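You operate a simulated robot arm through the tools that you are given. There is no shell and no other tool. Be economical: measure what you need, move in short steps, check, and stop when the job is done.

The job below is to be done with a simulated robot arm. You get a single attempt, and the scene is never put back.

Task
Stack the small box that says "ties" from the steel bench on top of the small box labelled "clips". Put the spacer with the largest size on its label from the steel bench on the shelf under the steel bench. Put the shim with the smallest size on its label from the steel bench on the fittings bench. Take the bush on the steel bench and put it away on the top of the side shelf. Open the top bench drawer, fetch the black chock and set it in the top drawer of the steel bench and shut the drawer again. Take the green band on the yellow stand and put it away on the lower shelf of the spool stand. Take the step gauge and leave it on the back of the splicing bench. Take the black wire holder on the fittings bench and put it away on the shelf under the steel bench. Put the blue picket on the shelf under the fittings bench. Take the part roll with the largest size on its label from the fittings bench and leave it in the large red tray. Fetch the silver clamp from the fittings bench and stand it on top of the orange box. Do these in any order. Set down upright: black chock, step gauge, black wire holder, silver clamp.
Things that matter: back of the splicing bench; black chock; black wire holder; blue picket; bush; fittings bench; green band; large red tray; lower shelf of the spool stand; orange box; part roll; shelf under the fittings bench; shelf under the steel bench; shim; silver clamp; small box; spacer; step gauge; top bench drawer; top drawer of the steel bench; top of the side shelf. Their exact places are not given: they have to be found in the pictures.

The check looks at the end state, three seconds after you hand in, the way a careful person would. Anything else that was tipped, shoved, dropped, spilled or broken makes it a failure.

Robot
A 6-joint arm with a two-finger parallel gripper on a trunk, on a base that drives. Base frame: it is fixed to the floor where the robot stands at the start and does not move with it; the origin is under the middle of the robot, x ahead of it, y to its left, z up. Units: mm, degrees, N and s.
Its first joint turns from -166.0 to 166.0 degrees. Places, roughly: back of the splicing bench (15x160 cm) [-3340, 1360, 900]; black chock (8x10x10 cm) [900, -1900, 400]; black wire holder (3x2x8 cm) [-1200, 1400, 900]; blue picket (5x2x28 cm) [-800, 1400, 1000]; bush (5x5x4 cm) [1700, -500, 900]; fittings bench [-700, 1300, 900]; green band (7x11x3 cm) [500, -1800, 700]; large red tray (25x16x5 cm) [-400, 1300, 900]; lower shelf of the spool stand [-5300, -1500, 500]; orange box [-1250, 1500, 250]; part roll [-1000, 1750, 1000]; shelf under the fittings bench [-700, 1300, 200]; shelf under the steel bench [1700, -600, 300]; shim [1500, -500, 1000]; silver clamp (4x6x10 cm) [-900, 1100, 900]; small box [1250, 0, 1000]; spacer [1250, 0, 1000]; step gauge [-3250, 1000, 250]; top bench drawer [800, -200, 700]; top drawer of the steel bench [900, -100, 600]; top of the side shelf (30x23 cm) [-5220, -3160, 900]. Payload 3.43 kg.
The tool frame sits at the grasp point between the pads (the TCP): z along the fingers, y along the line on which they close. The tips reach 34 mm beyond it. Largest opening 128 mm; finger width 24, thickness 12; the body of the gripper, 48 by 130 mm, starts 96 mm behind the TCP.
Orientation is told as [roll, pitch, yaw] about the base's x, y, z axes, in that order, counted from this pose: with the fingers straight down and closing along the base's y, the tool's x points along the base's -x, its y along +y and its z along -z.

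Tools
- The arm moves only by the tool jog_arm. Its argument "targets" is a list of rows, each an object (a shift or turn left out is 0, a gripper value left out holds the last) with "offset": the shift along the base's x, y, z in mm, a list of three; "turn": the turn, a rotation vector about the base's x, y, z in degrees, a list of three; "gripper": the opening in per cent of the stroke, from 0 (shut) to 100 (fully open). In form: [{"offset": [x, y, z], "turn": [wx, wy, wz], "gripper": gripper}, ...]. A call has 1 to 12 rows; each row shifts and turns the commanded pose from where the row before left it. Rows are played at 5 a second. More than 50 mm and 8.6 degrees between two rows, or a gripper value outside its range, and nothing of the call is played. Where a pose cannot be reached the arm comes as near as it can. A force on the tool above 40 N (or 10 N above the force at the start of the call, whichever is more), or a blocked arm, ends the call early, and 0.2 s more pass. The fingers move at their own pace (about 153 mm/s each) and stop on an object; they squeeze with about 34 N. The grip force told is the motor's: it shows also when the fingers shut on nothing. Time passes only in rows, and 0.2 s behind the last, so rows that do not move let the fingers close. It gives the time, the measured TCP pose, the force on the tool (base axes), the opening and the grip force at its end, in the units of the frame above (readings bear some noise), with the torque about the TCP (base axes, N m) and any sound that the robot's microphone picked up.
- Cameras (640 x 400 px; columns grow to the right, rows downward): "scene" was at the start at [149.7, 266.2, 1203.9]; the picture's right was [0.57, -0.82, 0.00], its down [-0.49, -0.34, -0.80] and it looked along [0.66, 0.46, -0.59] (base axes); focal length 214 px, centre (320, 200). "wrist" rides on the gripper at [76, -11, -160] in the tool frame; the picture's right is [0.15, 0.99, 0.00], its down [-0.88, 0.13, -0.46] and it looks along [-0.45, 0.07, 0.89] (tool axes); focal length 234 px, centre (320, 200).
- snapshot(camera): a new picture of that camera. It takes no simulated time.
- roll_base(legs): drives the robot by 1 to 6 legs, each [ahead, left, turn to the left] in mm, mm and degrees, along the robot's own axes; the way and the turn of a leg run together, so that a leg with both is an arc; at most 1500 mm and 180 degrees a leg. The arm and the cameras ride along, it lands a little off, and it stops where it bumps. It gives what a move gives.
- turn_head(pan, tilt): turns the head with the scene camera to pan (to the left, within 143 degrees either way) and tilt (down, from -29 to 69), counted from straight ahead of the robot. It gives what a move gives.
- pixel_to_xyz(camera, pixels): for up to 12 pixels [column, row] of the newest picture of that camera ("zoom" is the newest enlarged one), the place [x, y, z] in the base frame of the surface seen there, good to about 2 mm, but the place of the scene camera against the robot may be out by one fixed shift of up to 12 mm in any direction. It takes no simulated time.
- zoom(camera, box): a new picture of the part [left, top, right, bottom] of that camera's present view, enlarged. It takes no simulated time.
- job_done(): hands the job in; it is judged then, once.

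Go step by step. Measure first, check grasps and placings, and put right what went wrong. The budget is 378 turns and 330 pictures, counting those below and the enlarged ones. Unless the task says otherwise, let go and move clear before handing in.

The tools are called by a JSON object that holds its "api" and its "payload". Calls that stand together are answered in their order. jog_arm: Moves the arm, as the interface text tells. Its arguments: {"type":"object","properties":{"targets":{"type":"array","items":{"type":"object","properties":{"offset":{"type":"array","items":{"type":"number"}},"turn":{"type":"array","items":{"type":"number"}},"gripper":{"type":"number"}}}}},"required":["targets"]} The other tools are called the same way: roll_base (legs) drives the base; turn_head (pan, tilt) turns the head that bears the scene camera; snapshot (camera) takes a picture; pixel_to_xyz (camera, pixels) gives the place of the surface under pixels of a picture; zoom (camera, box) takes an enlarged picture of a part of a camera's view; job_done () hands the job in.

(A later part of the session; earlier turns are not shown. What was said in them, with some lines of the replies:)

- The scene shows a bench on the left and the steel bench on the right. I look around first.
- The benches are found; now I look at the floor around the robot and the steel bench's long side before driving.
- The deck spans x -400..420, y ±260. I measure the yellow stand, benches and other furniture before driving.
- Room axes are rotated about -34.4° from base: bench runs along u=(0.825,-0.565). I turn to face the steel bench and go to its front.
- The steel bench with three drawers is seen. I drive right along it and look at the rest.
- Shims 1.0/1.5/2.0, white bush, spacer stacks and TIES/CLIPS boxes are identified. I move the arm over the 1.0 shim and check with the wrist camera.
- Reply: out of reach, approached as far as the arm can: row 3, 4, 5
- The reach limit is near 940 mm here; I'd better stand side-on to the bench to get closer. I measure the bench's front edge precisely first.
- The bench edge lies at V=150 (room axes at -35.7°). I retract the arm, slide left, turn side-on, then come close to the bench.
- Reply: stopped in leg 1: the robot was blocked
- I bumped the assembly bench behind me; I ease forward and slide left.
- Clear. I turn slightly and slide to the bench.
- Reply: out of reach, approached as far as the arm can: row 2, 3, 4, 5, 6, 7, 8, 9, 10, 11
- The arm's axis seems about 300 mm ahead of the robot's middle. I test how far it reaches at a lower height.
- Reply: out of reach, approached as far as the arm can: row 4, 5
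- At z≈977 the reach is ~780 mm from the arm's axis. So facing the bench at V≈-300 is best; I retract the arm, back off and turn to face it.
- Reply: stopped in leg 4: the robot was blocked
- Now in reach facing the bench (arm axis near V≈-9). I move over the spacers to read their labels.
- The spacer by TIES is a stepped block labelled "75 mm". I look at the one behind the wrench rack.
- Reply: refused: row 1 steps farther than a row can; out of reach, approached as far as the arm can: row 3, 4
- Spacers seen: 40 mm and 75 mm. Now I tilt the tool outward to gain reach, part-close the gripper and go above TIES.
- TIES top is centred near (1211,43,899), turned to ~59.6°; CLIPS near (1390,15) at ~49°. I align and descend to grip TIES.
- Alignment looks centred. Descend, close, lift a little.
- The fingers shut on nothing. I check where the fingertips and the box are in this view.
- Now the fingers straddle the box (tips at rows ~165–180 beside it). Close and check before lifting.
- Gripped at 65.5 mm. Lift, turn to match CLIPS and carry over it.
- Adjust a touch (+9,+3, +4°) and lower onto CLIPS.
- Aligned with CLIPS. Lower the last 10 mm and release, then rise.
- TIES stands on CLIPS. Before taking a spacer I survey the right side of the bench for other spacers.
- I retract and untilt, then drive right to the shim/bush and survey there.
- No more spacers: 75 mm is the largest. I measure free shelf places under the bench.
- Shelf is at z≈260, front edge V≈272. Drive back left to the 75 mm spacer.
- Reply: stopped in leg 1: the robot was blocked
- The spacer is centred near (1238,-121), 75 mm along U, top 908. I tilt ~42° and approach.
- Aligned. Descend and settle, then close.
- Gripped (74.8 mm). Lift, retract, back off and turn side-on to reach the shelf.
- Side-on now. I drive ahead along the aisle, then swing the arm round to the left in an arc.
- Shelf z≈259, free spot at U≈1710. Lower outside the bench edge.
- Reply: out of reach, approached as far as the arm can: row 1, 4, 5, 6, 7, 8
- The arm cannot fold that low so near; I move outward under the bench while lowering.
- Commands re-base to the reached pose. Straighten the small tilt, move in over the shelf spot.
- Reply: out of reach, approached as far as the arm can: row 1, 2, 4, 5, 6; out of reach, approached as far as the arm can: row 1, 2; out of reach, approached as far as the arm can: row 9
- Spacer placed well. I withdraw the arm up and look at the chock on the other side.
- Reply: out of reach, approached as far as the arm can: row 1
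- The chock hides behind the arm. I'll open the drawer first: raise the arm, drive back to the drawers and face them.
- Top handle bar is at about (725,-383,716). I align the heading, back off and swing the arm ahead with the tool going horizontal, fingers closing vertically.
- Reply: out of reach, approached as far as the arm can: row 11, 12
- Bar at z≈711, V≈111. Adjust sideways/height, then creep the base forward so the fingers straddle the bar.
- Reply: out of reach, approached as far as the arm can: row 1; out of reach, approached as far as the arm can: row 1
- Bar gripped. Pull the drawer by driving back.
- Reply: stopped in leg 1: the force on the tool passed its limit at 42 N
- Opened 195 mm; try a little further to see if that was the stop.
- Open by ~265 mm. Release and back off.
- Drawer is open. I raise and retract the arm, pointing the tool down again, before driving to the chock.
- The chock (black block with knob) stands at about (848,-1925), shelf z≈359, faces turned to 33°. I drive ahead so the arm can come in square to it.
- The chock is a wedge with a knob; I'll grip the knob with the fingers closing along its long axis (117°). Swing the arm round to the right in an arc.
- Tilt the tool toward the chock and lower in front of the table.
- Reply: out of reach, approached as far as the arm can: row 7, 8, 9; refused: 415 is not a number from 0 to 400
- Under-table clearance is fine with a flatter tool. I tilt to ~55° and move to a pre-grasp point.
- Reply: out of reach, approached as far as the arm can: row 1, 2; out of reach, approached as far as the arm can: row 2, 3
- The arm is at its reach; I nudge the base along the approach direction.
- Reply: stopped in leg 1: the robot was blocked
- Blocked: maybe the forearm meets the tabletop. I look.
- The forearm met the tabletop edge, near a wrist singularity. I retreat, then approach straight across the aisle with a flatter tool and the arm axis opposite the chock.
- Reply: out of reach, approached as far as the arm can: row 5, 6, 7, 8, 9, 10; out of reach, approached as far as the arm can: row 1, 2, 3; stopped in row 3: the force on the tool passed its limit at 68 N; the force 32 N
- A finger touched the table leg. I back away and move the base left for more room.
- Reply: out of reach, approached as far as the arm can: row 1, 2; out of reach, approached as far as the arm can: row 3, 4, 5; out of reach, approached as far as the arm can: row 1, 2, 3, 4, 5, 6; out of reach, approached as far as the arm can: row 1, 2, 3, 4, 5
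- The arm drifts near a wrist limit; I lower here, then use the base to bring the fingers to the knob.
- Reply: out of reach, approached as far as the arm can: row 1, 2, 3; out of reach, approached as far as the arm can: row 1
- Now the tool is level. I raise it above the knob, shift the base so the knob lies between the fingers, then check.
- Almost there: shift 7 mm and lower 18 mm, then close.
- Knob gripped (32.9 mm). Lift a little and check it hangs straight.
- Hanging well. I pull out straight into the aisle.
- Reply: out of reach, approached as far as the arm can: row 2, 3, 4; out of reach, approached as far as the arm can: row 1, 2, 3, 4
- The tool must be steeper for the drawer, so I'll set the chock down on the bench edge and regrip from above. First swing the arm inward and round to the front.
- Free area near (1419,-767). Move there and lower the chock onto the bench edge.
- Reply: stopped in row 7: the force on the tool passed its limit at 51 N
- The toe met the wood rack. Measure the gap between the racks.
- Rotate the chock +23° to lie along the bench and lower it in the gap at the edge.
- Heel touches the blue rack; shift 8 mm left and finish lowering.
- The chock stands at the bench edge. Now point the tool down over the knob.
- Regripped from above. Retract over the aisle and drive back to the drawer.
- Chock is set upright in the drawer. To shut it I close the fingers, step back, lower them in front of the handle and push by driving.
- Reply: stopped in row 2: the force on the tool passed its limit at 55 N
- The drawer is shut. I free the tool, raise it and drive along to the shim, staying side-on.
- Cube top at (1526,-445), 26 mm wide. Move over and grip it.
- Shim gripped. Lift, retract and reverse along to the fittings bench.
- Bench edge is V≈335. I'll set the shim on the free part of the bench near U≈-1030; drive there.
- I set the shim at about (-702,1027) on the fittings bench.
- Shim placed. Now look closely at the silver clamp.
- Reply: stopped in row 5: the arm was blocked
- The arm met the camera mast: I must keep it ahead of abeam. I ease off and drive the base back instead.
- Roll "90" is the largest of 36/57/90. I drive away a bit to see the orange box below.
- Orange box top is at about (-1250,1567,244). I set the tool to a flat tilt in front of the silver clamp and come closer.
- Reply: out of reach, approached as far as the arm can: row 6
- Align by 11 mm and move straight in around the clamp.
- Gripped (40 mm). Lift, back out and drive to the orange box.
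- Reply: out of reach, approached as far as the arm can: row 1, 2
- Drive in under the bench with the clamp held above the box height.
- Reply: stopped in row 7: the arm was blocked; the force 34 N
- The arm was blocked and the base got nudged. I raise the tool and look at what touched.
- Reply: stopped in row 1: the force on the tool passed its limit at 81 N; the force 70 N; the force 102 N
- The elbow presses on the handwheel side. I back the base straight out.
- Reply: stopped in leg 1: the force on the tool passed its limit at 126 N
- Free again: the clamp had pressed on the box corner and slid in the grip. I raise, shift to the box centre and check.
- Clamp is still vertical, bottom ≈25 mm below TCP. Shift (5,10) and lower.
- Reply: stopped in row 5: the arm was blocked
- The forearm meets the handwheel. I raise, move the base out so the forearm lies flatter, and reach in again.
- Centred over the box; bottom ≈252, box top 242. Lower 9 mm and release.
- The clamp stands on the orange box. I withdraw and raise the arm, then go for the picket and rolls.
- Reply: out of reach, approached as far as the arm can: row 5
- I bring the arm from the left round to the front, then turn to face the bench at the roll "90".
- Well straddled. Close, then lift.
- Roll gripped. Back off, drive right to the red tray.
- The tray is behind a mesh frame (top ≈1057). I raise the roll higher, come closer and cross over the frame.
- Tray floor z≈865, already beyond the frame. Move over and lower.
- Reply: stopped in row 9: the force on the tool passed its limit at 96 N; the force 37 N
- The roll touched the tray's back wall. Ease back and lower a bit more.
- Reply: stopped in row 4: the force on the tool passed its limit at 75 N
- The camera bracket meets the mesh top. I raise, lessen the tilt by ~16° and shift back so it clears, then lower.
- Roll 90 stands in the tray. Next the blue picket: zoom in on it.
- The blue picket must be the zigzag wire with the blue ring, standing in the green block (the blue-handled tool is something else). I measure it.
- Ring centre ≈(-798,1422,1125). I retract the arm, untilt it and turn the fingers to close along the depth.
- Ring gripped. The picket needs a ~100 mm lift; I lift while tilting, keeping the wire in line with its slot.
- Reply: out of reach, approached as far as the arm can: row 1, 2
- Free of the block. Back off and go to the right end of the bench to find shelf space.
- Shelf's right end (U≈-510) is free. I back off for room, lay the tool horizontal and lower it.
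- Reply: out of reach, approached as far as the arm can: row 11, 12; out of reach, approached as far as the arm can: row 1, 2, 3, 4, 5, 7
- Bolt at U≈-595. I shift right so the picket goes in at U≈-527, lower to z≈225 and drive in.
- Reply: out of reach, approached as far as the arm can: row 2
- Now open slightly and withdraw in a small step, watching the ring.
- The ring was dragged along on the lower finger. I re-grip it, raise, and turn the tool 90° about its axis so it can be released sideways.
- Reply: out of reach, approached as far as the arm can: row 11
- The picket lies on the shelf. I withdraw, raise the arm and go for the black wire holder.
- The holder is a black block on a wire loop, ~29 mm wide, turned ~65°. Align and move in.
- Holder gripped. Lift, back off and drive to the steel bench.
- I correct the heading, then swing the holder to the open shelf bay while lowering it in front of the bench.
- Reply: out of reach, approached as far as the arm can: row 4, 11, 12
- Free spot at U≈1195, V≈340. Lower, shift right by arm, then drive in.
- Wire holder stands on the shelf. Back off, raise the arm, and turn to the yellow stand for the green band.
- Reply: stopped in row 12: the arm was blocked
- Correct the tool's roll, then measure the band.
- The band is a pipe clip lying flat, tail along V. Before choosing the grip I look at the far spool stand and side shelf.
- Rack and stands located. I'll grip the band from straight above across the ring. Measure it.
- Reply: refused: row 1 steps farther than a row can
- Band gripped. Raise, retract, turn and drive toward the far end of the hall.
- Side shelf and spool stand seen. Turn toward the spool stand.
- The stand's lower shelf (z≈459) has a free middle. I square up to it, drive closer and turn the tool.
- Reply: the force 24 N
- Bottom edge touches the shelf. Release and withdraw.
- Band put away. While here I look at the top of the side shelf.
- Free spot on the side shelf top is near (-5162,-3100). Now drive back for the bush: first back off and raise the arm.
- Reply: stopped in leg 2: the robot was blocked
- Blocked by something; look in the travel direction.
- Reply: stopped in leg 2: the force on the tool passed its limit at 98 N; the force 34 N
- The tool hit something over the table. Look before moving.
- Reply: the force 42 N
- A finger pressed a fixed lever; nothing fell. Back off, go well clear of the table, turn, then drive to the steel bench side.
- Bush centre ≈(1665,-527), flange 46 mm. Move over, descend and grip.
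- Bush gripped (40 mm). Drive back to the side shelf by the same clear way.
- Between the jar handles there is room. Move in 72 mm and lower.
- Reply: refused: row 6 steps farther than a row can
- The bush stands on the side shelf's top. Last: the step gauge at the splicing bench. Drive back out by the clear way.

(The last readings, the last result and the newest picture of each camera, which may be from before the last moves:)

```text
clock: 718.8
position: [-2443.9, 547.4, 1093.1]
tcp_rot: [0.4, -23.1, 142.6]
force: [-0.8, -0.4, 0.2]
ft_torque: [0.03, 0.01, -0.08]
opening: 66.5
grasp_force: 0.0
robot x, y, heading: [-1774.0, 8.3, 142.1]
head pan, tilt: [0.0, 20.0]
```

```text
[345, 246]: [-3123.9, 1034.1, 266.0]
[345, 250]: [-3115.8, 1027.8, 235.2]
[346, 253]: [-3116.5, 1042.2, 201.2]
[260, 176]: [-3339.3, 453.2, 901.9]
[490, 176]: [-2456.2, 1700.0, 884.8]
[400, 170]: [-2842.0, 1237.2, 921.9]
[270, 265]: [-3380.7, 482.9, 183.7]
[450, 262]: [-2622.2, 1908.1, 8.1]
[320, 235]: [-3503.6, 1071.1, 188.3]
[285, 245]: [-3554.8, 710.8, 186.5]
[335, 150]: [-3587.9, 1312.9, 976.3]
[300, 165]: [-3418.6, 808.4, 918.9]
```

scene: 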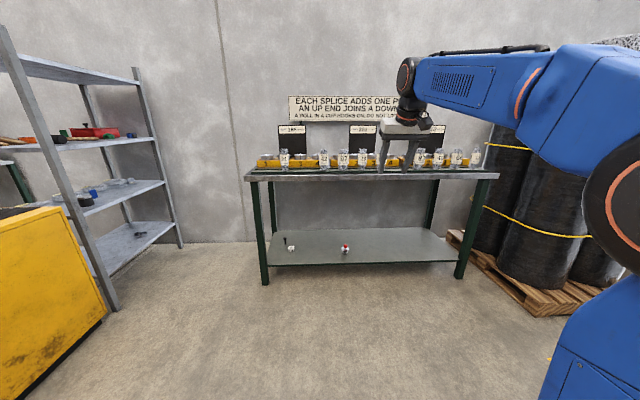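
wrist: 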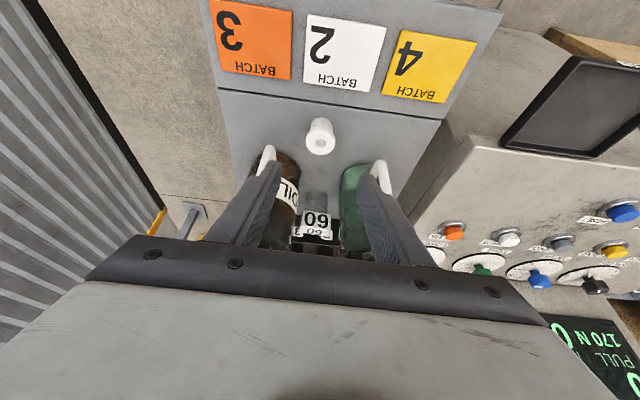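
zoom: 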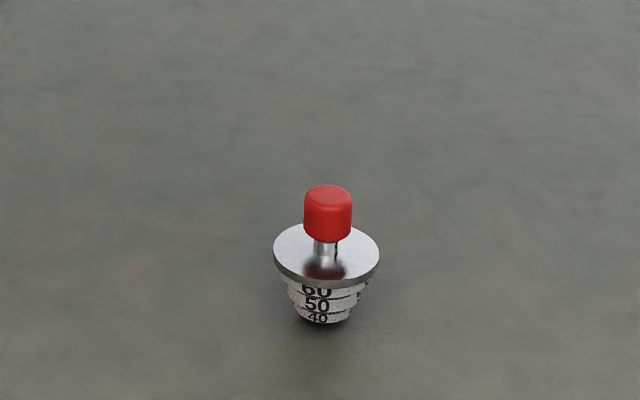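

The step gauge (red knob) stands at about (-3120,1040) on the shelf. I square up, then lower the arm in front of the bench.

{"api": "roll_base", "payload": {"legs": [[0, 0, 2.2], [540, -52, 0]]}}

{"api": "jog_arm", "payload": {"targets": [{"offset": [0, 0, -48]}, {"offset": [0, 0, -48]}, {"offset": [0, 0, -48]}, {"offset": [0, 0, -48]}, {"offset": [0, 0, -48]}, {"offset": [0, 0, -48]}, {"offset": [0, 0, -48]}, {"offset": [0, 0, -48]}, {"offset": [0, 0, -48]}, {"offset": [0, 0, -48]}, {"offset": [0, 0, -48]}, {"offset": [0, 0, -48]}]}}

{"api": "jog_arm", "payload": {"targets": [{"offset": [-10, 7, -46]}, {"offset": [-10, 7, -46]}, {"offset": [-10, 7, -46]}, {"offset": [-38, 27, -10]}, {"offset": [-38, 27, 0]}, {"offset": [-38, 27, 0]}, {}]}}

{"api": "snapshot", "payload": {"camera": "wrist"}}

```text
clock: 722.3
position: [-2868.7, 882.4, 1093.0]
tcp_rot: [0.4, -23.2, 144.7]
force: [0.2, 0.5, 0.2]
ft_torque: [0.01, -0.01, 0.0]
opening: 66.5
grasp_force: 0.0
robot x, y, heading: [-2179.5, 358.1, 144.1]
head pan, tilt: [0.0, 20.0]
```

```text
clock: 724.9
position: [-2870.5, 881.7, 515.8]
tcp_rot: [0.4, -23.3, 144.8]
force: [-0.2, 0.3, 1.1]
ft_torque: [-0.04, 0.01, 0.0]
opening: 66.7
grasp_force: 0.0
robot x, y, heading: [-2183.3, 362.8, 144.3]
head pan, tilt: [0.0, 20.0]
```

```text
clock: 726.5
position: [-2986.6, 971.8, 397.9]
tcp_rot: [0.3, -23.2, 144.8]
force: [0.2, 0.5, 0.7]
ft_torque: [-0.03, 0.0, 0.03]
opening: 66.6
grasp_force: 0.0
out of reach, approached as far as the arm can: row 2, 3, 5
robot x, y, heading: [-2183.5, 363.5, 144.2]
head pan, tilt: [0.0, 20.0]
```

```text
75 pictures are left
```

wrist: 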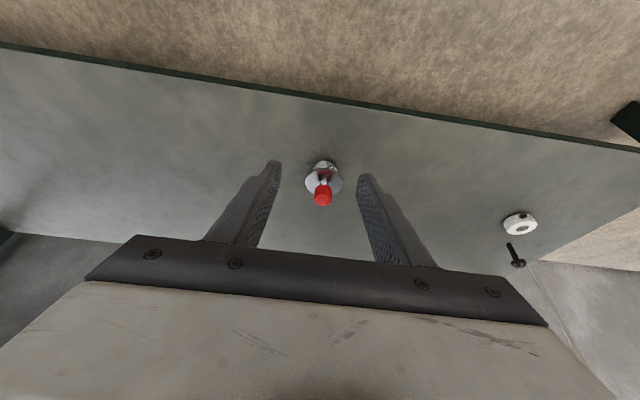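

{"api": "pixel_to_xyz", "payload": {"camera": "wrist", "pixels": [[323, 200], [323, 188], [308, 180], [340, 180], [320, 172], [316, 192], [331, 192], [323, 150]]}}

```text
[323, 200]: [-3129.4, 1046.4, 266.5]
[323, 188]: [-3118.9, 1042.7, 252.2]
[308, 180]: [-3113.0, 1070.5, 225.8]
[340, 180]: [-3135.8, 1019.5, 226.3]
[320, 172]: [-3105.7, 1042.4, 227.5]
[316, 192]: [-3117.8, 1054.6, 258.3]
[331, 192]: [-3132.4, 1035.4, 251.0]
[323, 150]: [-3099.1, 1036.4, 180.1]
```

Knob centre ≈(-3128,1048), top 267, flange at 227. Move over and lower so the fingers straddle the knob.

{"api": "jog_arm", "payload": {"targets": [{"offset": [-34, 18, -17], "gripper": 50}, {"offset": [-34, 18, -17]}, {"offset": [-34, 18, -17]}, {"offset": [-33, 18, -17]}, {}, {}]}}

{"api": "snapshot", "payload": {"camera": "wrist"}}

{"api": "pixel_to_xyz", "payload": {"camera": "wrist", "pixels": [[320, 160], [320, 150], [320, 140], [310, 150], [330, 150]]}}

```text
clock: 727.9
position: [-3120.5, 1047.8, 330.7]
tcp_rot: [0.3, -23.2, 144.6]
force: [0.0, -0.2, -0.1]
ft_torque: [-0.01, -0.01, -0.03]
opening: 63.7
grasp_force: 0.0
robot x, y, heading: [-2180.9, 363.3, 144.1]
head pan, tilt: [0.0, 20.0]
```

```text
74 pictures are left
```

wrist: 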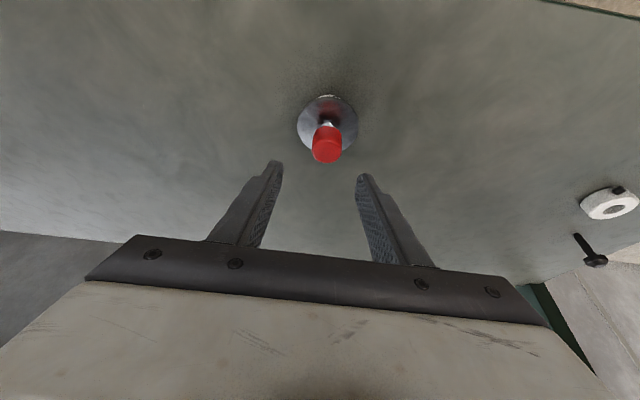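

```text
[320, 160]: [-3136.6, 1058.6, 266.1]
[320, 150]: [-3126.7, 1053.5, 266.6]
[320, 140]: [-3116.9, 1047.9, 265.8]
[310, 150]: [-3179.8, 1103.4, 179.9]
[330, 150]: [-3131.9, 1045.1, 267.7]
```

{"api": "jog_arm", "payload": {"targets": [{"offset": [-3, -4, -30]}, {"offset": [0, 0, -25]}, {"offset": [0, 0, -7]}, {}, {}, {"gripper": 0}, {}, {}, {}]}}

{"api": "snapshot", "payload": {"camera": "wrist"}}

```text
clock: 729.9
position: [-3125.1, 1042.0, 272.6]
tcp_rot: [0.4, -23.1, 144.7]
force: [-0.7, 1.7, 0.4]
ft_torque: [0.05, 0.01, -0.06]
opening: 29.4
grasp_force: 34.4
robot x, y, heading: [-2182.4, 361.8, 144.3]
head pan, tilt: [0.0, 20.0]
```

```text
73 pictures are left
```

wrist: 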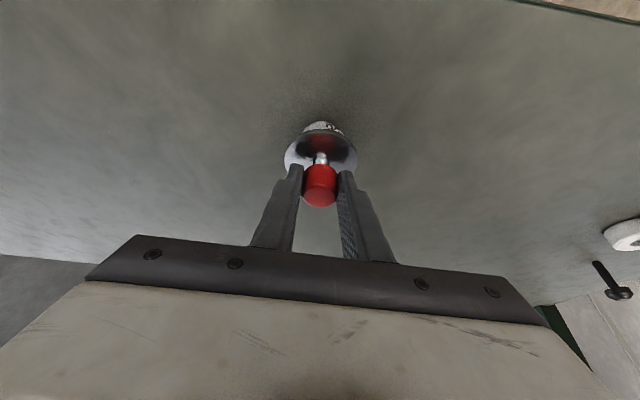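

Gauge gripped. Lift, back out, and raise it high.

{"api": "jog_arm", "payload": {"targets": [{"offset": [0, 0, 30]}, {"offset": [0, 0, 30]}, {}]}}

{"api": "roll_base", "payload": {"legs": [[-330, 0, 0]]}}

{"api": "jog_arm", "payload": {"targets": [{"offset": [0, 0, 48]}, {"offset": [0, 0, 48]}, {"offset": [0, 0, 48]}, {"offset": [0, 0, 48]}, {"offset": [0, 0, 48]}, {"offset": [0, 0, 48]}, {"offset": [0, 0, 48]}, {"offset": [0, 0, 48]}, {"offset": [0, 0, 48]}, {"offset": [0, 0, 48]}, {"offset": [0, 0, 48]}, {"offset": [0, 0, 48]}]}}

{"api": "jog_arm", "payload": {"targets": [{"offset": [15, -11, 44]}, {"offset": [15, -11, 44]}, {"offset": [15, -11, 44]}, {"offset": [15, -11, 44]}, {"offset": [15, -11, 44]}, {}]}}

{"api": "snapshot", "payload": {"camera": "scene"}}

```text
clock: 730.7
position: [-3124.4, 1041.6, 332.8]
tcp_rot: [0.4, -23.1, 144.7]
force: [0.7, 0.4, -3.0]
ft_torque: [0.0, -0.04, 0.0]
opening: 29.2
grasp_force: 33.9
robot x, y, heading: [-2179.2, 359.1, 143.9]
head pan, tilt: [0.0, 20.0]
```

```text
clock: 732.9
position: [-2856.5, 848.8, 333.0]
tcp_rot: [0.4, -23.2, 144.6]
force: [0.2, 0.2, -2.5]
ft_torque: [-0.04, -0.02, 0.0]
opening: 28.9
grasp_force: 34.4
robot x, y, heading: [-1915.2, 169.4, 144.1]
head pan, tilt: [0.0, 20.0]
```

```text
clock: 735.5
position: [-2858.1, 851.1, 909.8]
tcp_rot: [0.3, -23.1, 144.6]
force: [0.3, 1.3, -4.1]
ft_torque: [-0.02, 0.0, 0.0]
opening: 29.1
grasp_force: 34.0
robot x, y, heading: [-1915.3, 168.1, 143.9]
head pan, tilt: [0.0, 20.0]
```

```text
clock: 736.9
position: [-2782.9, 793.4, 1126.5]
tcp_rot: [0.4, -23.3, 144.6]
force: [-0.1, -0.8, -2.8]
ft_torque: [-0.01, -0.01, 0.02]
opening: 29.1
grasp_force: 34.3
robot x, y, heading: [-1914.5, 169.2, 144.0]
head pan, tilt: [0.0, 20.0]
```

```text
72 pictures are left
```

scene: 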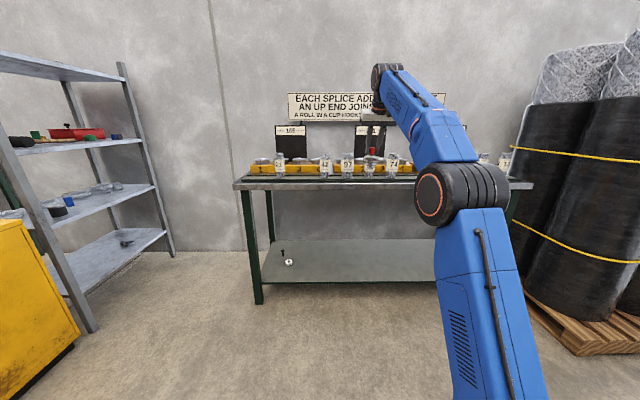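

{"api": "roll_base", "payload": {"legs": [[340, 0, 0.3]]}}

{"api": "snapshot", "payload": {"camera": "wrist"}}

{"api": "pixel_to_xyz", "payload": {"camera": "wrist", "pixels": [[250, 120], [320, 80], [420, 150], [250, 215], [440, 215], [320, 220], [260, 190], [400, 190], [200, 150], [150, 220]]}}

```text
clock: 739.1
position: [-3062.4, 985.0, 1127.4]
tcp_rot: [0.4, -23.3, 145.1]
force: [0.2, 0.1, -2.3]
ft_torque: [0.0, -0.05, -0.04]
opening: 28.8
grasp_force: 33.9
robot x, y, heading: [-2188.1, 365.0, 144.7]
head pan, tilt: [0.0, 20.0]
```

```text
71 pictures are left
```

wrist: 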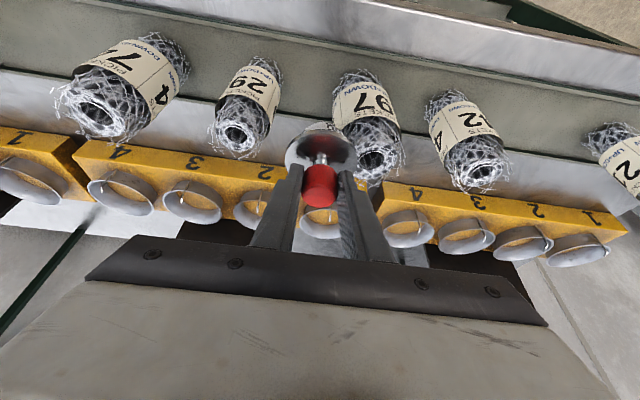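

```text
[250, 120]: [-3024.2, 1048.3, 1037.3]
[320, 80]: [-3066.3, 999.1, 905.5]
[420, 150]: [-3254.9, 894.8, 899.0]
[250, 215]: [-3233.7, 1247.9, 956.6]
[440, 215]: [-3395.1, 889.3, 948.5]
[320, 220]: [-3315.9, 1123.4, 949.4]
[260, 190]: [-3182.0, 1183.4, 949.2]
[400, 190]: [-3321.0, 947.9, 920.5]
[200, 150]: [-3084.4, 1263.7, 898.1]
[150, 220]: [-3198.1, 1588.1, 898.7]
```

Rolls reach z≈1040, so I pull in, raise higher, and come closer for a view of the back strip.

{"api": "jog_arm", "payload": {"targets": [{"offset": [35, -25, 10]}, {"offset": [35, -25, 15]}, {"offset": [35, -25, 20]}, {"offset": [15, -10, 15]}, {}]}}

{"api": "roll_base", "payload": {"legs": [[420, 0, 0]]}}

{"api": "snapshot", "payload": {"camera": "wrist"}}

{"api": "snapshot", "payload": {"camera": "scene"}}

```text
clock: 740.3
position: [-2944.8, 899.3, 1187.9]
tcp_rot: [0.4, -23.0, 145.1]
force: [1.0, 0.9, -1.6]
ft_torque: [0.01, -0.03, -0.01]
opening: 29.1
grasp_force: 33.9
robot x, y, heading: [-2188.4, 368.2, 144.8]
head pan, tilt: [0.0, 20.0]
```

```text
clock: 742.9
position: [-3298.6, 1133.6, 1188.4]
tcp_rot: [0.3, -23.2, 145.9]
force: [0.9, -0.1, -2.4]
ft_torque: [-0.05, -0.03, 0.0]
opening: 28.9
grasp_force: 34.2
robot x, y, heading: [-2535.0, 608.2, 145.5]
head pan, tilt: [0.0, 20.0]
```

```text
70 pictures are left
```

wrist: 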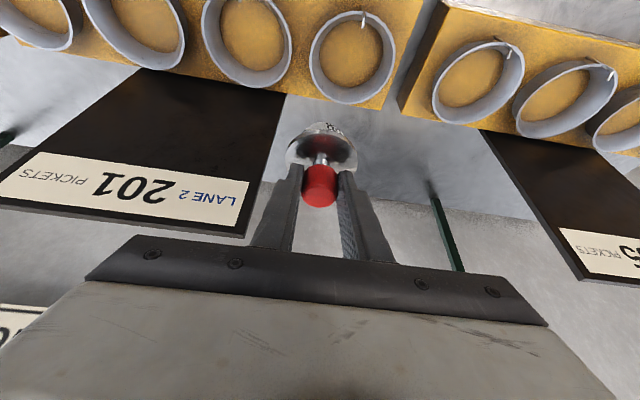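

```text
69 pictures are left
```

scene: 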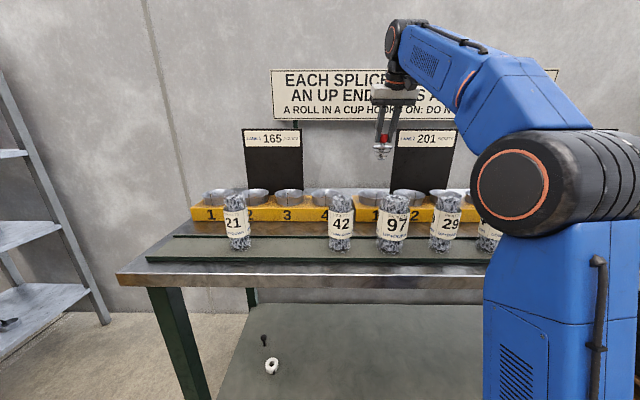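

{"api": "pixel_to_xyz", "payload": {"camera": "wrist", "pixels": [[400, 135], [400, 170], [400, 195], [370, 150], [440, 150], [283, 110], [490, 140], [400, 110], [245, 235], [580, 275], [360, 95]]}}

```text
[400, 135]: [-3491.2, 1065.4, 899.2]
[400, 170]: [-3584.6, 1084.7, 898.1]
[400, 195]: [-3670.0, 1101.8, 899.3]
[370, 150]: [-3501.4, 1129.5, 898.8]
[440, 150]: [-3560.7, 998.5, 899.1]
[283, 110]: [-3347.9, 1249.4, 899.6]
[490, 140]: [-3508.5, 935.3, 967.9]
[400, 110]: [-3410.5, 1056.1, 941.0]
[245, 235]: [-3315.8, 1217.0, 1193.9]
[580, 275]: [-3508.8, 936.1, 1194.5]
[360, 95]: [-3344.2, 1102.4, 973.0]
```

Between the lane boards (V −1287…−946) the back strip is free, surface z≈899. I shift to its middle, come 90 mm closer.

{"api": "jog_arm", "payload": {"targets": [{"offset": [-22, -31, 0]}, {"offset": [-22, -31, 0]}, {"offset": [-22, -30, 0]}, {}, {}]}}

{"api": "roll_base", "payload": {"legs": [[90, 0, -1.2]]}}

{"api": "snapshot", "payload": {"camera": "wrist"}}

```text
clock: 744.1
position: [-3364.1, 1040.8, 1186.2]
tcp_rot: [0.5, -23.2, 146.0]
force: [0.3, 0.3, -2.2]
ft_torque: [-0.02, -0.01, -0.02]
opening: 29.1
grasp_force: 33.7
robot x, y, heading: [-2530.5, 610.2, 145.3]
head pan, tilt: [0.0, 20.0]
```

```text
clock: 745.2
position: [-3428.1, 1112.0, 1188.5]
tcp_rot: [0.5, -23.2, 144.7]
force: [-0.3, -0.2, -2.7]
ft_torque: [-0.01, 0.0, 0.0]
opening: 28.9
grasp_force: 34.7
robot x, y, heading: [-2612.2, 662.8, 144.0]
head pan, tilt: [0.0, 20.0]
```

```text
68 pictures are left
```

wrist: 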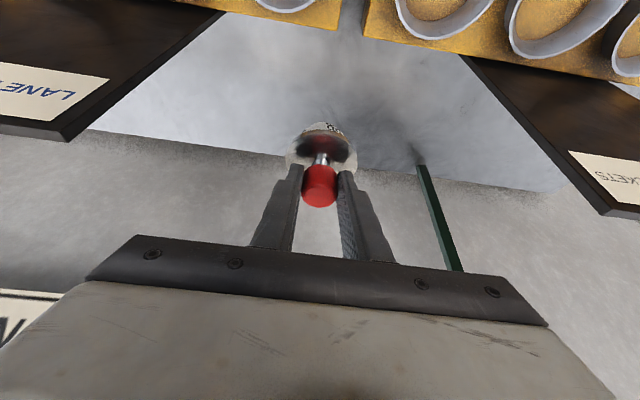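

{"api": "pixel_to_xyz", "payload": {"camera": "wrist", "pixels": [[421, 168], [455, 262], [340, 100], [320, 60], [300, 150], [380, 140]]}}

```text
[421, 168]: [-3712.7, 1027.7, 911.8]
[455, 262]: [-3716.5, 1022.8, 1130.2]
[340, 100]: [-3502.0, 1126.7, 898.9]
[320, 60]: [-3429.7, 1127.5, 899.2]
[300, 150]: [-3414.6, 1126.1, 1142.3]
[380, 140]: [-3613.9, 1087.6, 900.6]
```

{"api": "jog_arm", "payload": {"targets": [{"offset": [-23, 8, -28]}, {"offset": [-23, 8, -28]}, {"offset": [-23, 8, -28]}, {"offset": [0, 0, -40]}, {"offset": [0, 0, -40]}, {"offset": [0, 0, -20]}, {}, {}]}}

{"api": "snapshot", "payload": {"camera": "wrist"}}

{"api": "pixel_to_xyz", "payload": {"camera": "wrist", "pixels": [[318, 118], [318, 100], [290, 150], [355, 150], [250, 120], [400, 120]]}}

```text
clock: 747.0
position: [-3497.0, 1134.9, 1003.1]
tcp_rot: [0.5, -23.2, 144.7]
force: [0.1, -0.6, -2.8]
ft_torque: [0.02, -0.04, -0.01]
opening: 28.6
grasp_force: 34.0
robot x, y, heading: [-2611.7, 660.3, 144.0]
head pan, tilt: [0.0, 20.0]
```

```text
67 pictures are left
```

wrist: 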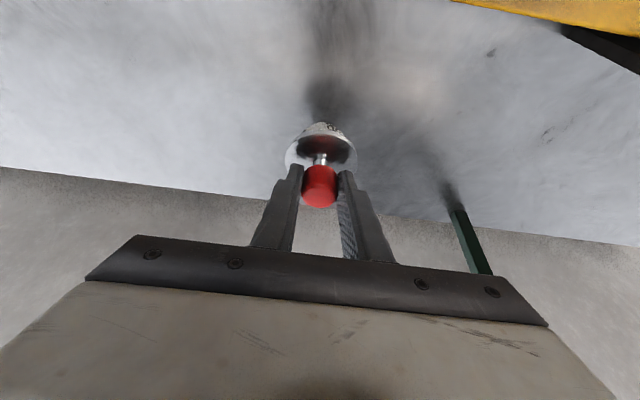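

```text
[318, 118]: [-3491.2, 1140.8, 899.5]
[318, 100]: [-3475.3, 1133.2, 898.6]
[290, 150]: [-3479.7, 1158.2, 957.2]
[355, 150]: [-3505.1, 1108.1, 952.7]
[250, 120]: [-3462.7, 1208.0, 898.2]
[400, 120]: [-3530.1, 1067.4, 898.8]
```

{"api": "jog_arm", "payload": {"targets": [{"offset": [0, 0, -6]}, {"offset": [0, 0, -4]}, {}, {}, {"offset": [0, 0, -1.5]}, {}]}}

{"api": "jog_arm", "payload": {"targets": [{"gripper": 45}, {}, {}, {"offset": [0, 0, 40]}, {"offset": [0, 0, 40]}, {"offset": [0, 0, 30]}, {}]}}

{"api": "snapshot", "payload": {"camera": "wrist"}}

```text
clock: 748.4
position: [-3496.5, 1136.6, 992.8]
tcp_rot: [0.4, -23.3, 144.7]
force: [-2.6, 1.8, 7.4]
ft_torque: [0.17, 0.37, -0.01]
opening: 28.9
grasp_force: 34.3
robot x, y, heading: [-2609.4, 660.0, 144.2]
head pan, tilt: [0.0, 20.0]
```

```text
clock: 750.0
position: [-3495.3, 1137.8, 1100.7]
tcp_rot: [0.4, -23.3, 144.7]
force: [0.8, 0.9, -0.2]
ft_torque: [0.01, 0.0, 0.04]
opening: 57.4
grasp_force: 0.0
robot x, y, heading: [-2609.7, 660.4, 144.3]
head pan, tilt: [0.0, 20.0]
```

```text
66 pictures are left
```

wrist: 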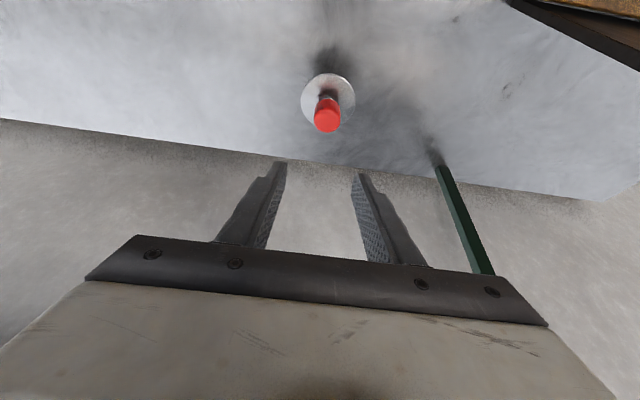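

Gauge stands upright. Withdraw over the cups, then take check pictures.

{"api": "jog_arm", "payload": {"targets": [{"offset": [28, -20, 25]}, {"offset": [28, -20, 25]}, {"offset": [28, -20, 20]}, {"offset": [15, -10, 10]}, {}]}}

{"api": "roll_base", "payload": {"legs": [[-700, 0, 0]]}}

{"api": "turn_head", "payload": {"pan": 0, "tilt": 15}}

{"api": "snapshot", "payload": {"camera": "scene"}}

{"api": "turn_head", "payload": {"pan": -100, "tilt": 22}}

{"api": "snapshot", "payload": {"camera": "scene"}}

{"api": "zoom", "payload": {"camera": "scene", "box": [160, 110, 480, 290]}}

```text
clock: 751.2
position: [-3397.1, 1065.9, 1179.7]
tcp_rot: [0.4, -23.2, 144.7]
force: [-0.2, 0.8, -1.1]
ft_torque: [-0.01, 0.0, 0.0]
opening: 57.5
grasp_force: 0.0
robot x, y, heading: [-2610.8, 662.4, 144.1]
head pan, tilt: [0.0, 20.0]
```

```text
clock: 755.0
position: [-2844.6, 662.9, 1180.5]
tcp_rot: [0.4, -23.2, 144.9]
force: [0.4, 0.3, -0.7]
ft_torque: [0.04, 0.01, 0.05]
opening: 57.8
grasp_force: 0.0
robot x, y, heading: [-2053.2, 261.0, 144.3]
head pan, tilt: [0.0, 20.0]
```

```text
clock: 755.6
position: [-2844.6, 662.6, 1181.1]
tcp_rot: [0.3, -23.1, 144.9]
force: [0.2, 1.1, 0.6]
ft_torque: [0.0, -0.01, 0.01]
opening: 57.7
grasp_force: 0.0
robot x, y, heading: [-2054.8, 262.2, 144.2]
head pan, tilt: [0.0, 15.0]
```

```text
65 pictures are left
```

scene: 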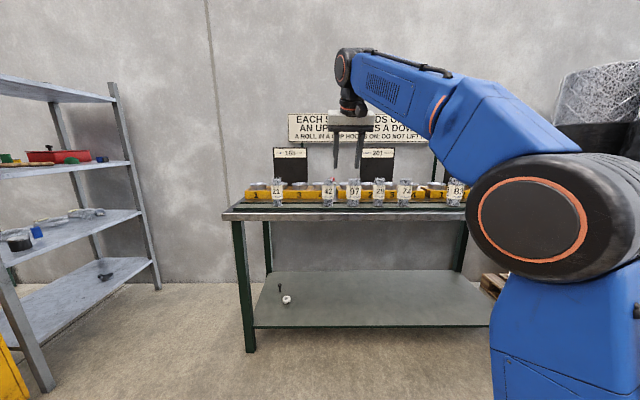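

```text
clock: 757.4
position: [-2844.7, 663.6, 1180.5]
tcp_rot: [0.4, -23.2, 144.9]
force: [0.0, 0.1, 0.1]
ft_torque: [0.0, -0.03, 0.0]
opening: 57.6
grasp_force: 0.1
robot x, y, heading: [-2053.0, 262.5, 144.2]
head pan, tilt: [-100.0, 22.0]
```

```text
64 pictures are left
```

scene: 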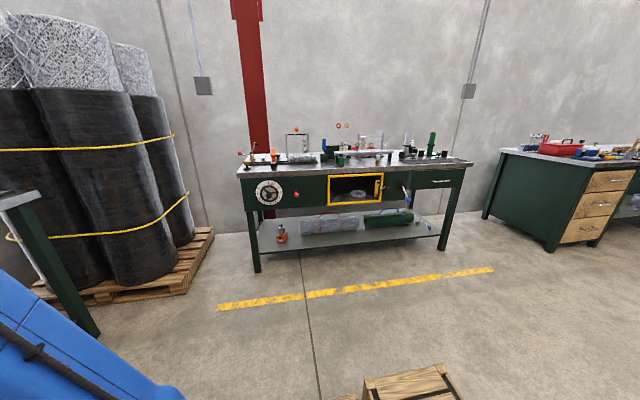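

```text
2.00 times, centred on (320, 200) of scene
```

zoom: 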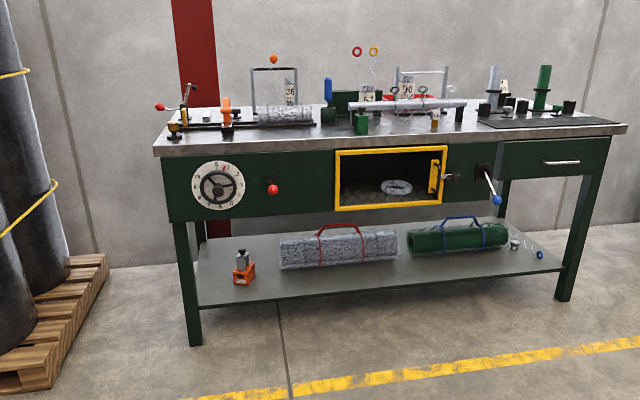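

{"api": "zoom", "payload": {"camera": "scene", "box": [340, 120, 480, 250]}}

{"api": "zoom", "payload": {"camera": "scene", "box": [235, 120, 355, 250]}}

```text
3.08 times, centred on (410, 185) of scene
```

zoom: 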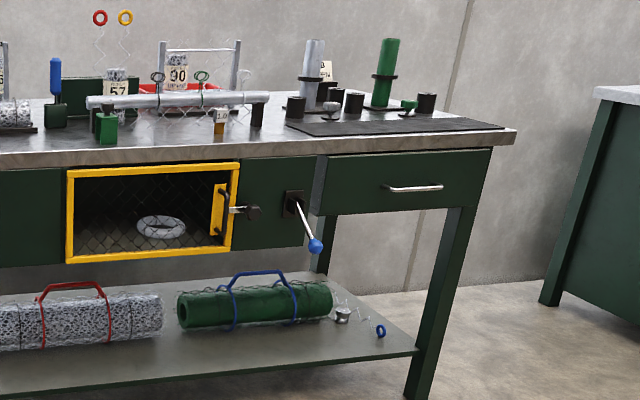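

```text
3.08 times, centred on (295, 185) of scene
```

zoom: 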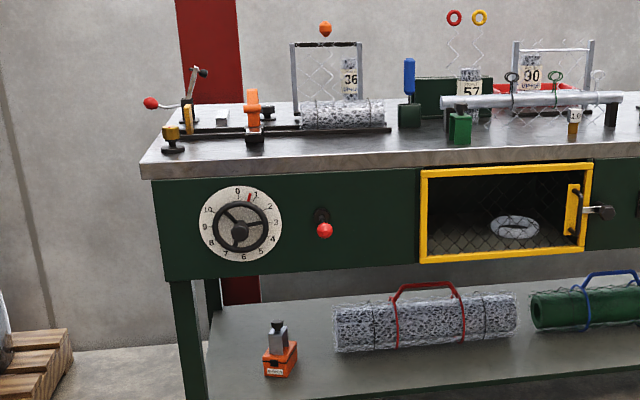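

Everything looks right, but the handwheel's red mark seems to have moved off 0 when the forearm touched it. I zoom in.

{"api": "zoom", "payload": {"camera": "scene", "box": [245, 170, 305, 215]}}

```text
8.89 times, centred on (275, 192) of scene
```

zoom: 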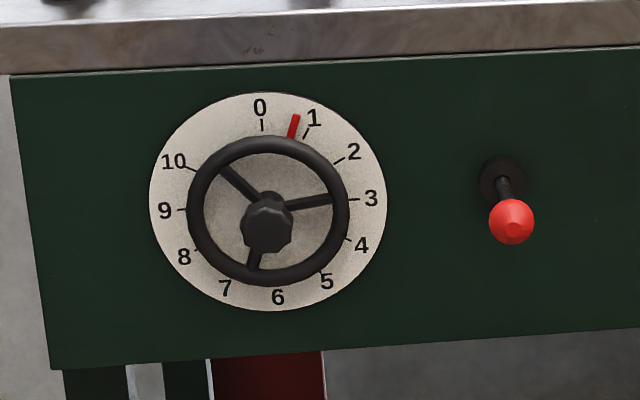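

The wheel turned from 0 to about 0.7. I'll turn it back gently. Measure it.

{"api": "pixel_to_xyz", "payload": {"camera": "zoom", "pixels": [[268, 225], [340, 205], [315, 203], [268, 145], [200, 215], [295, 128], [320, 230], [300, 240], [230, 185], [265, 280], [365, 180]]}}

```text
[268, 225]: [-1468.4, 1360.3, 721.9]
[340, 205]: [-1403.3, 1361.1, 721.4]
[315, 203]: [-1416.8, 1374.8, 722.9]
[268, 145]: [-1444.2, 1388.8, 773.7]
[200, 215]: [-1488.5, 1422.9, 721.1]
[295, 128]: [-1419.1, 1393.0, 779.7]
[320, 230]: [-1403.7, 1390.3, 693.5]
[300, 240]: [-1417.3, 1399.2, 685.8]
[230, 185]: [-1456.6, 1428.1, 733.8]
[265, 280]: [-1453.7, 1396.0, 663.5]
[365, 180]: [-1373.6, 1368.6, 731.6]
```

I'll grip the hub and turn it back about its axis. First turn to face the wheel.

{"api": "roll_base", "payload": {"legs": [[0, 0, -89.9], [0, 166, 0]]}}

{"api": "jog_arm", "payload": {"targets": [{"offset": [9, 13, -39], "turn": [4.55, -3.27, 0]}, {"offset": [9, 13, -39], "turn": [4.55, -3.27, 0]}, {"offset": [9, 13, -39], "turn": [4.55, -3.27, 0]}, {"offset": [9, 13, -39], "turn": [4.55, -3.27, 0]}, {"offset": [9, 13, -39], "turn": [4.55, -3.27, 0]}, {"offset": [9, 13, -39], "turn": [4.55, -3.27, 0]}, {"offset": [9, 13, -39], "turn": [4.55, -3.27, 0]}, {"offset": [9, 13, -39], "turn": [4.55, -3.27, 0]}, {"offset": [9, 13, -39], "turn": [4.55, -3.27, 0]}, {"offset": [9, 13, -39], "turn": [4.55, -3.27, 0]}, {"offset": [9, 13, -39], "turn": [4.55, -3.27, 0]}, {"offset": [9, 13, -37], "turn": [4.55, -3.27, 0]}]}}

{"api": "snapshot", "payload": {"camera": "wrist"}}

```text
clock: 762.7
position: [-1764.8, 1140.9, 1179.2]
tcp_rot: [0.5, -23.2, 53.3]
force: [-0.9, 0.6, -1.2]
ft_torque: [-0.02, -0.03, -0.04]
opening: 57.7
grasp_force: 0.2
robot x, y, heading: [-2190.3, 364.6, 52.8]
head pan, tilt: [-100.0, 22.0]
```

```text
clock: 765.3
position: [-1658.3, 1296.2, 717.3]
tcp_rot: [124.9, -88.9, -70.6]
force: [-0.3, -0.2, 0.4]
ft_torque: [-0.06, 0.08, 0.02]
opening: 57.5
grasp_force: 0.0
robot x, y, heading: [-2186.2, 359.0, 52.8]
head pan, tilt: [-100.0, 22.0]
```

```text
59 pictures are left
```

wrist: 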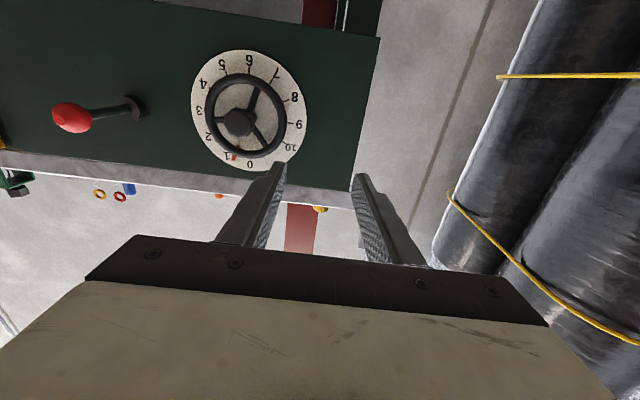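

{"api": "pixel_to_xyz", "payload": {"camera": "wrist", "pixels": [[238, 123], [225, 125], [251, 123], [238, 110], [238, 136], [234, 157], [285, 110], [252, 158]]}}

```text
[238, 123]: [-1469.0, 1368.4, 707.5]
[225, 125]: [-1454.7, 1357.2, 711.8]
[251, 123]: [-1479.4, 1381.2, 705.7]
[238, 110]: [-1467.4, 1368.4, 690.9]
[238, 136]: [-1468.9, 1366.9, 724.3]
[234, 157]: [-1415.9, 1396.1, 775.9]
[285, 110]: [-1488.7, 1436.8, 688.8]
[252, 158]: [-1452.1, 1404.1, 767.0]
```

{"api": "roll_base", "payload": {"legs": [[0, 0, 1.5], [80, -141, 0]]}}

{"api": "snapshot", "payload": {"camera": "wrist"}}

{"api": "pixel_to_xyz", "payload": {"camera": "wrist", "pixels": [[318, 110], [318, 120], [318, 130], [305, 120], [330, 120], [320, 100], [320, 140]]}}

```text
clock: 767.1
position: [-1519.3, 1294.6, 716.1]
tcp_rot: [117.5, -89.1, -61.8]
force: [-0.5, 0.7, 1.1]
ft_torque: [0.0, 0.0, 0.0]
opening: 57.8
grasp_force: 0.1
robot x, y, heading: [-2027.4, 346.2, 53.9]
head pan, tilt: [-100.0, 22.0]
```

```text
58 pictures are left
```

wrist: 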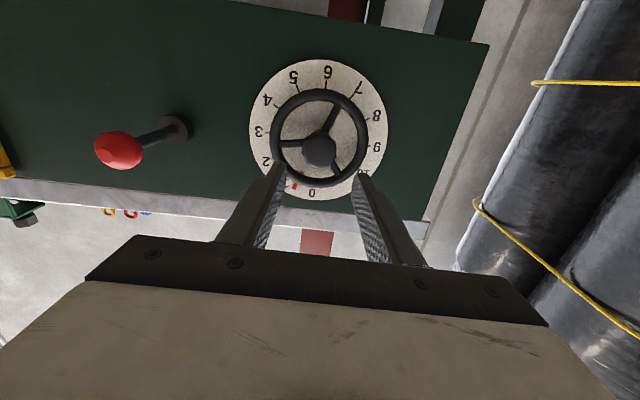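

```text
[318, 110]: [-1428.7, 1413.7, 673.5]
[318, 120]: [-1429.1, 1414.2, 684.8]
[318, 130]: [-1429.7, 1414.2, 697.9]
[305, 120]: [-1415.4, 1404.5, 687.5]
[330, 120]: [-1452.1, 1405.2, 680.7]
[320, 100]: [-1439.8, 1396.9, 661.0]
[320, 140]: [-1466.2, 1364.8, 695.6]
```

{"api": "jog_arm", "payload": {"targets": [{"offset": [22, 31, -4]}, {"offset": [21, 29, -4]}, {}, {}]}}

{"api": "snapshot", "payload": {"camera": "wrist"}}

```text
clock: 768.1
position: [-1476.4, 1356.1, 707.7]
tcp_rot: [117.1, -89.0, -61.4]
force: [0.9, 1.0, -0.6]
ft_torque: [-0.02, -0.01, 0.01]
opening: 57.5
grasp_force: 0.0
robot x, y, heading: [-2027.4, 348.9, 54.2]
head pan, tilt: [-100.0, 22.0]
```

```text
57 pictures are left
```

wrist: 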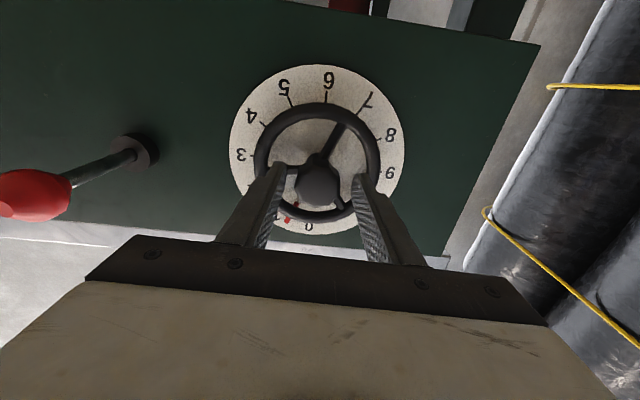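

{"api": "jog_arm", "payload": {"targets": [{"gripper": 0}, {}, {}, {"turn": [-3.4, -4.7, 0]}, {"turn": [-3.4, -4.7, 0]}, {"turn": [-3.4, -4.7, 0]}, {"turn": [-3.4, -4.7, 0]}, {}, {}]}}

{"api": "snapshot", "payload": {"camera": "wrist"}}

```text
clock: 770.1
position: [-1475.9, 1354.3, 707.9]
tcp_rot: [-89.5, -67.6, 145.3]
force: [37.8, 11.1, 5.7]
ft_torque: [0.09, -0.1, -0.79]
opening: 37.6
grasp_force: 44.9
robot x, y, heading: [-2025.9, 347.5, 54.0]
head pan, tilt: [-100.0, 22.0]
```

```text
56 pictures are left
```

wrist: 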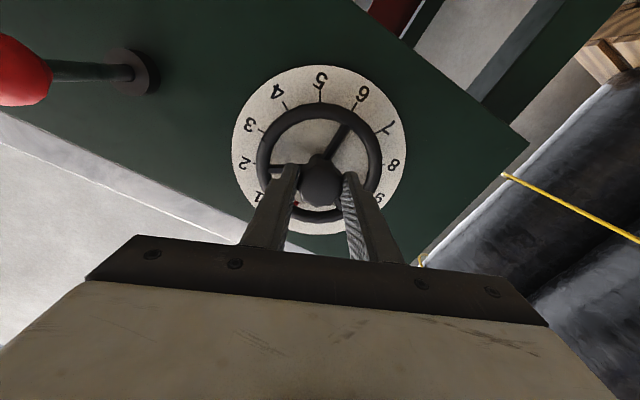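

{"api": "jog_arm", "payload": {"targets": [{"gripper": 45}, {}, {}, {"offset": [-22, -31, 4]}, {"offset": [-22, -31, 4]}, {"offset": [-22, -31, 0]}, {}]}}

{"api": "snapshot", "payload": {"camera": "wrist"}}

{"api": "zoom", "payload": {"camera": "wrist", "box": [230, 60, 410, 200]}}

```text
clock: 771.7
position: [-1543.6, 1258.8, 714.7]
tcp_rot: [-89.6, -67.6, 145.3]
force: [0.7, 0.3, -0.7]
ft_torque: [0.02, 0.0, -0.02]
opening: 57.4
grasp_force: 0.1
robot x, y, heading: [-2024.4, 345.3, 54.0]
head pan, tilt: [-100.0, 22.0]
```

```text
55 pictures are left
```

wrist: 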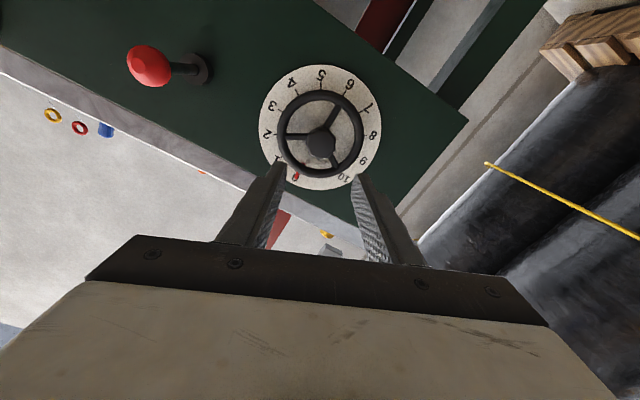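

```text
2.86 times, centred on (320, 130) of wrist
```

zoom: 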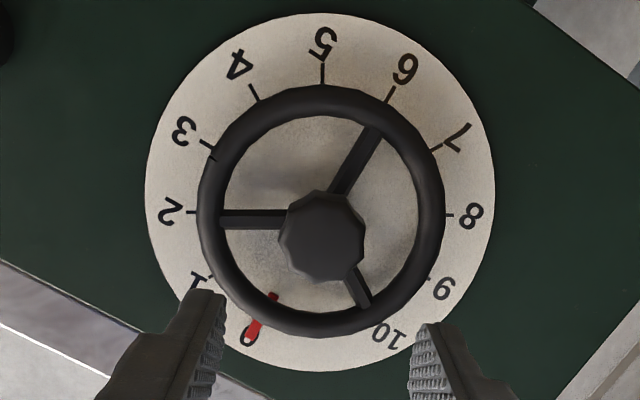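

The pointer is back at 0. I back away clear and hand in.

{"api": "roll_base", "payload": {"legs": [[-400, 0, 0]]}}

{"api": "turn_head", "payload": {"pan": -10, "tilt": 15}}

{"api": "snapshot", "payload": {"camera": "scene"}}

```text
clock: 774.2
position: [-1781.7, 941.7, 715.5]
tcp_rot: [-89.4, -67.6, 145.7]
force: [0.2, 0.8, -0.7]
ft_torque: [-0.01, -0.01, 0.0]
opening: 57.6
grasp_force: 0.0
robot x, y, heading: [-2254.8, 27.0, 54.7]
head pan, tilt: [-100.0, 22.0]
```

```text
clock: 775.8
position: [-1780.1, 942.6, 714.4]
tcp_rot: [-89.4, -67.6, 145.7]
force: [0.2, -0.5, 0.6]
ft_torque: [-0.01, -0.01, 0.01]
opening: 57.5
grasp_force: 0.2
robot x, y, heading: [-2256.9, 29.7, 55.0]
head pan, tilt: [-10.0, 15.0]
```

```text
53 pictures are left
```

scene: 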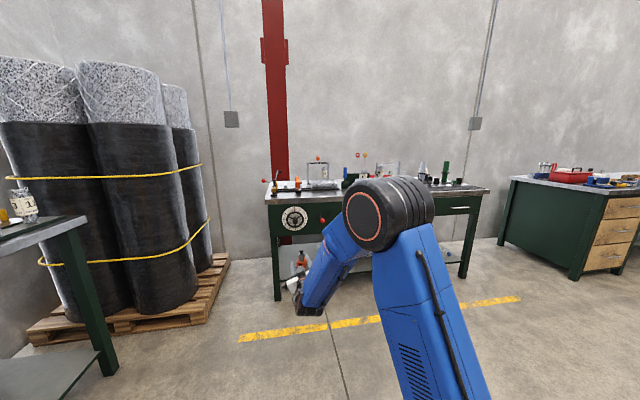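

The last picture shows the fittings bench in order, the wheel pointer back at 0 and the arm clear of everything. I hand the job in.

{"api": "job_done", "payload": {}}

```text
The job is handed in.
```

I finished all eleven moves, let go of everything and backed the robot clear before handing in; I don't have the judge's result.

- **Steel bench:** TIES is stacked on CLIPS. The 75 mm spacer and the black wire holder are on the shelf below. The black chock stands in the top drawer, which is shut.
- **Fittings bench:** The 1.0 shim is on the bench, roll 90 is in the large red tray, the silver clamp is on the orange box, and the blue picket is on the shelf below.
- **Other places:** The bush is on top of the side shelf, the green band is on the lower shelf of the spool stand, and the step gauge stands on the back of the splicing bench.

I bumped some things along the way:
- **Handwheel:** the forearm turned the wheel on the fittings bench from 0 to about 0.7; I set it back to 0.
- **Other contacts:** I hit the assembly bench, a leg of the chock's table, racks on the steel bench, the mesh frame by the red tray, and a gray table and its lever. In the pictures I took afterwards, nothing had tipped or fallen.
- **Clamp and box:** the clamp also pressed on the orange box while I was placing it, and the box did not move.
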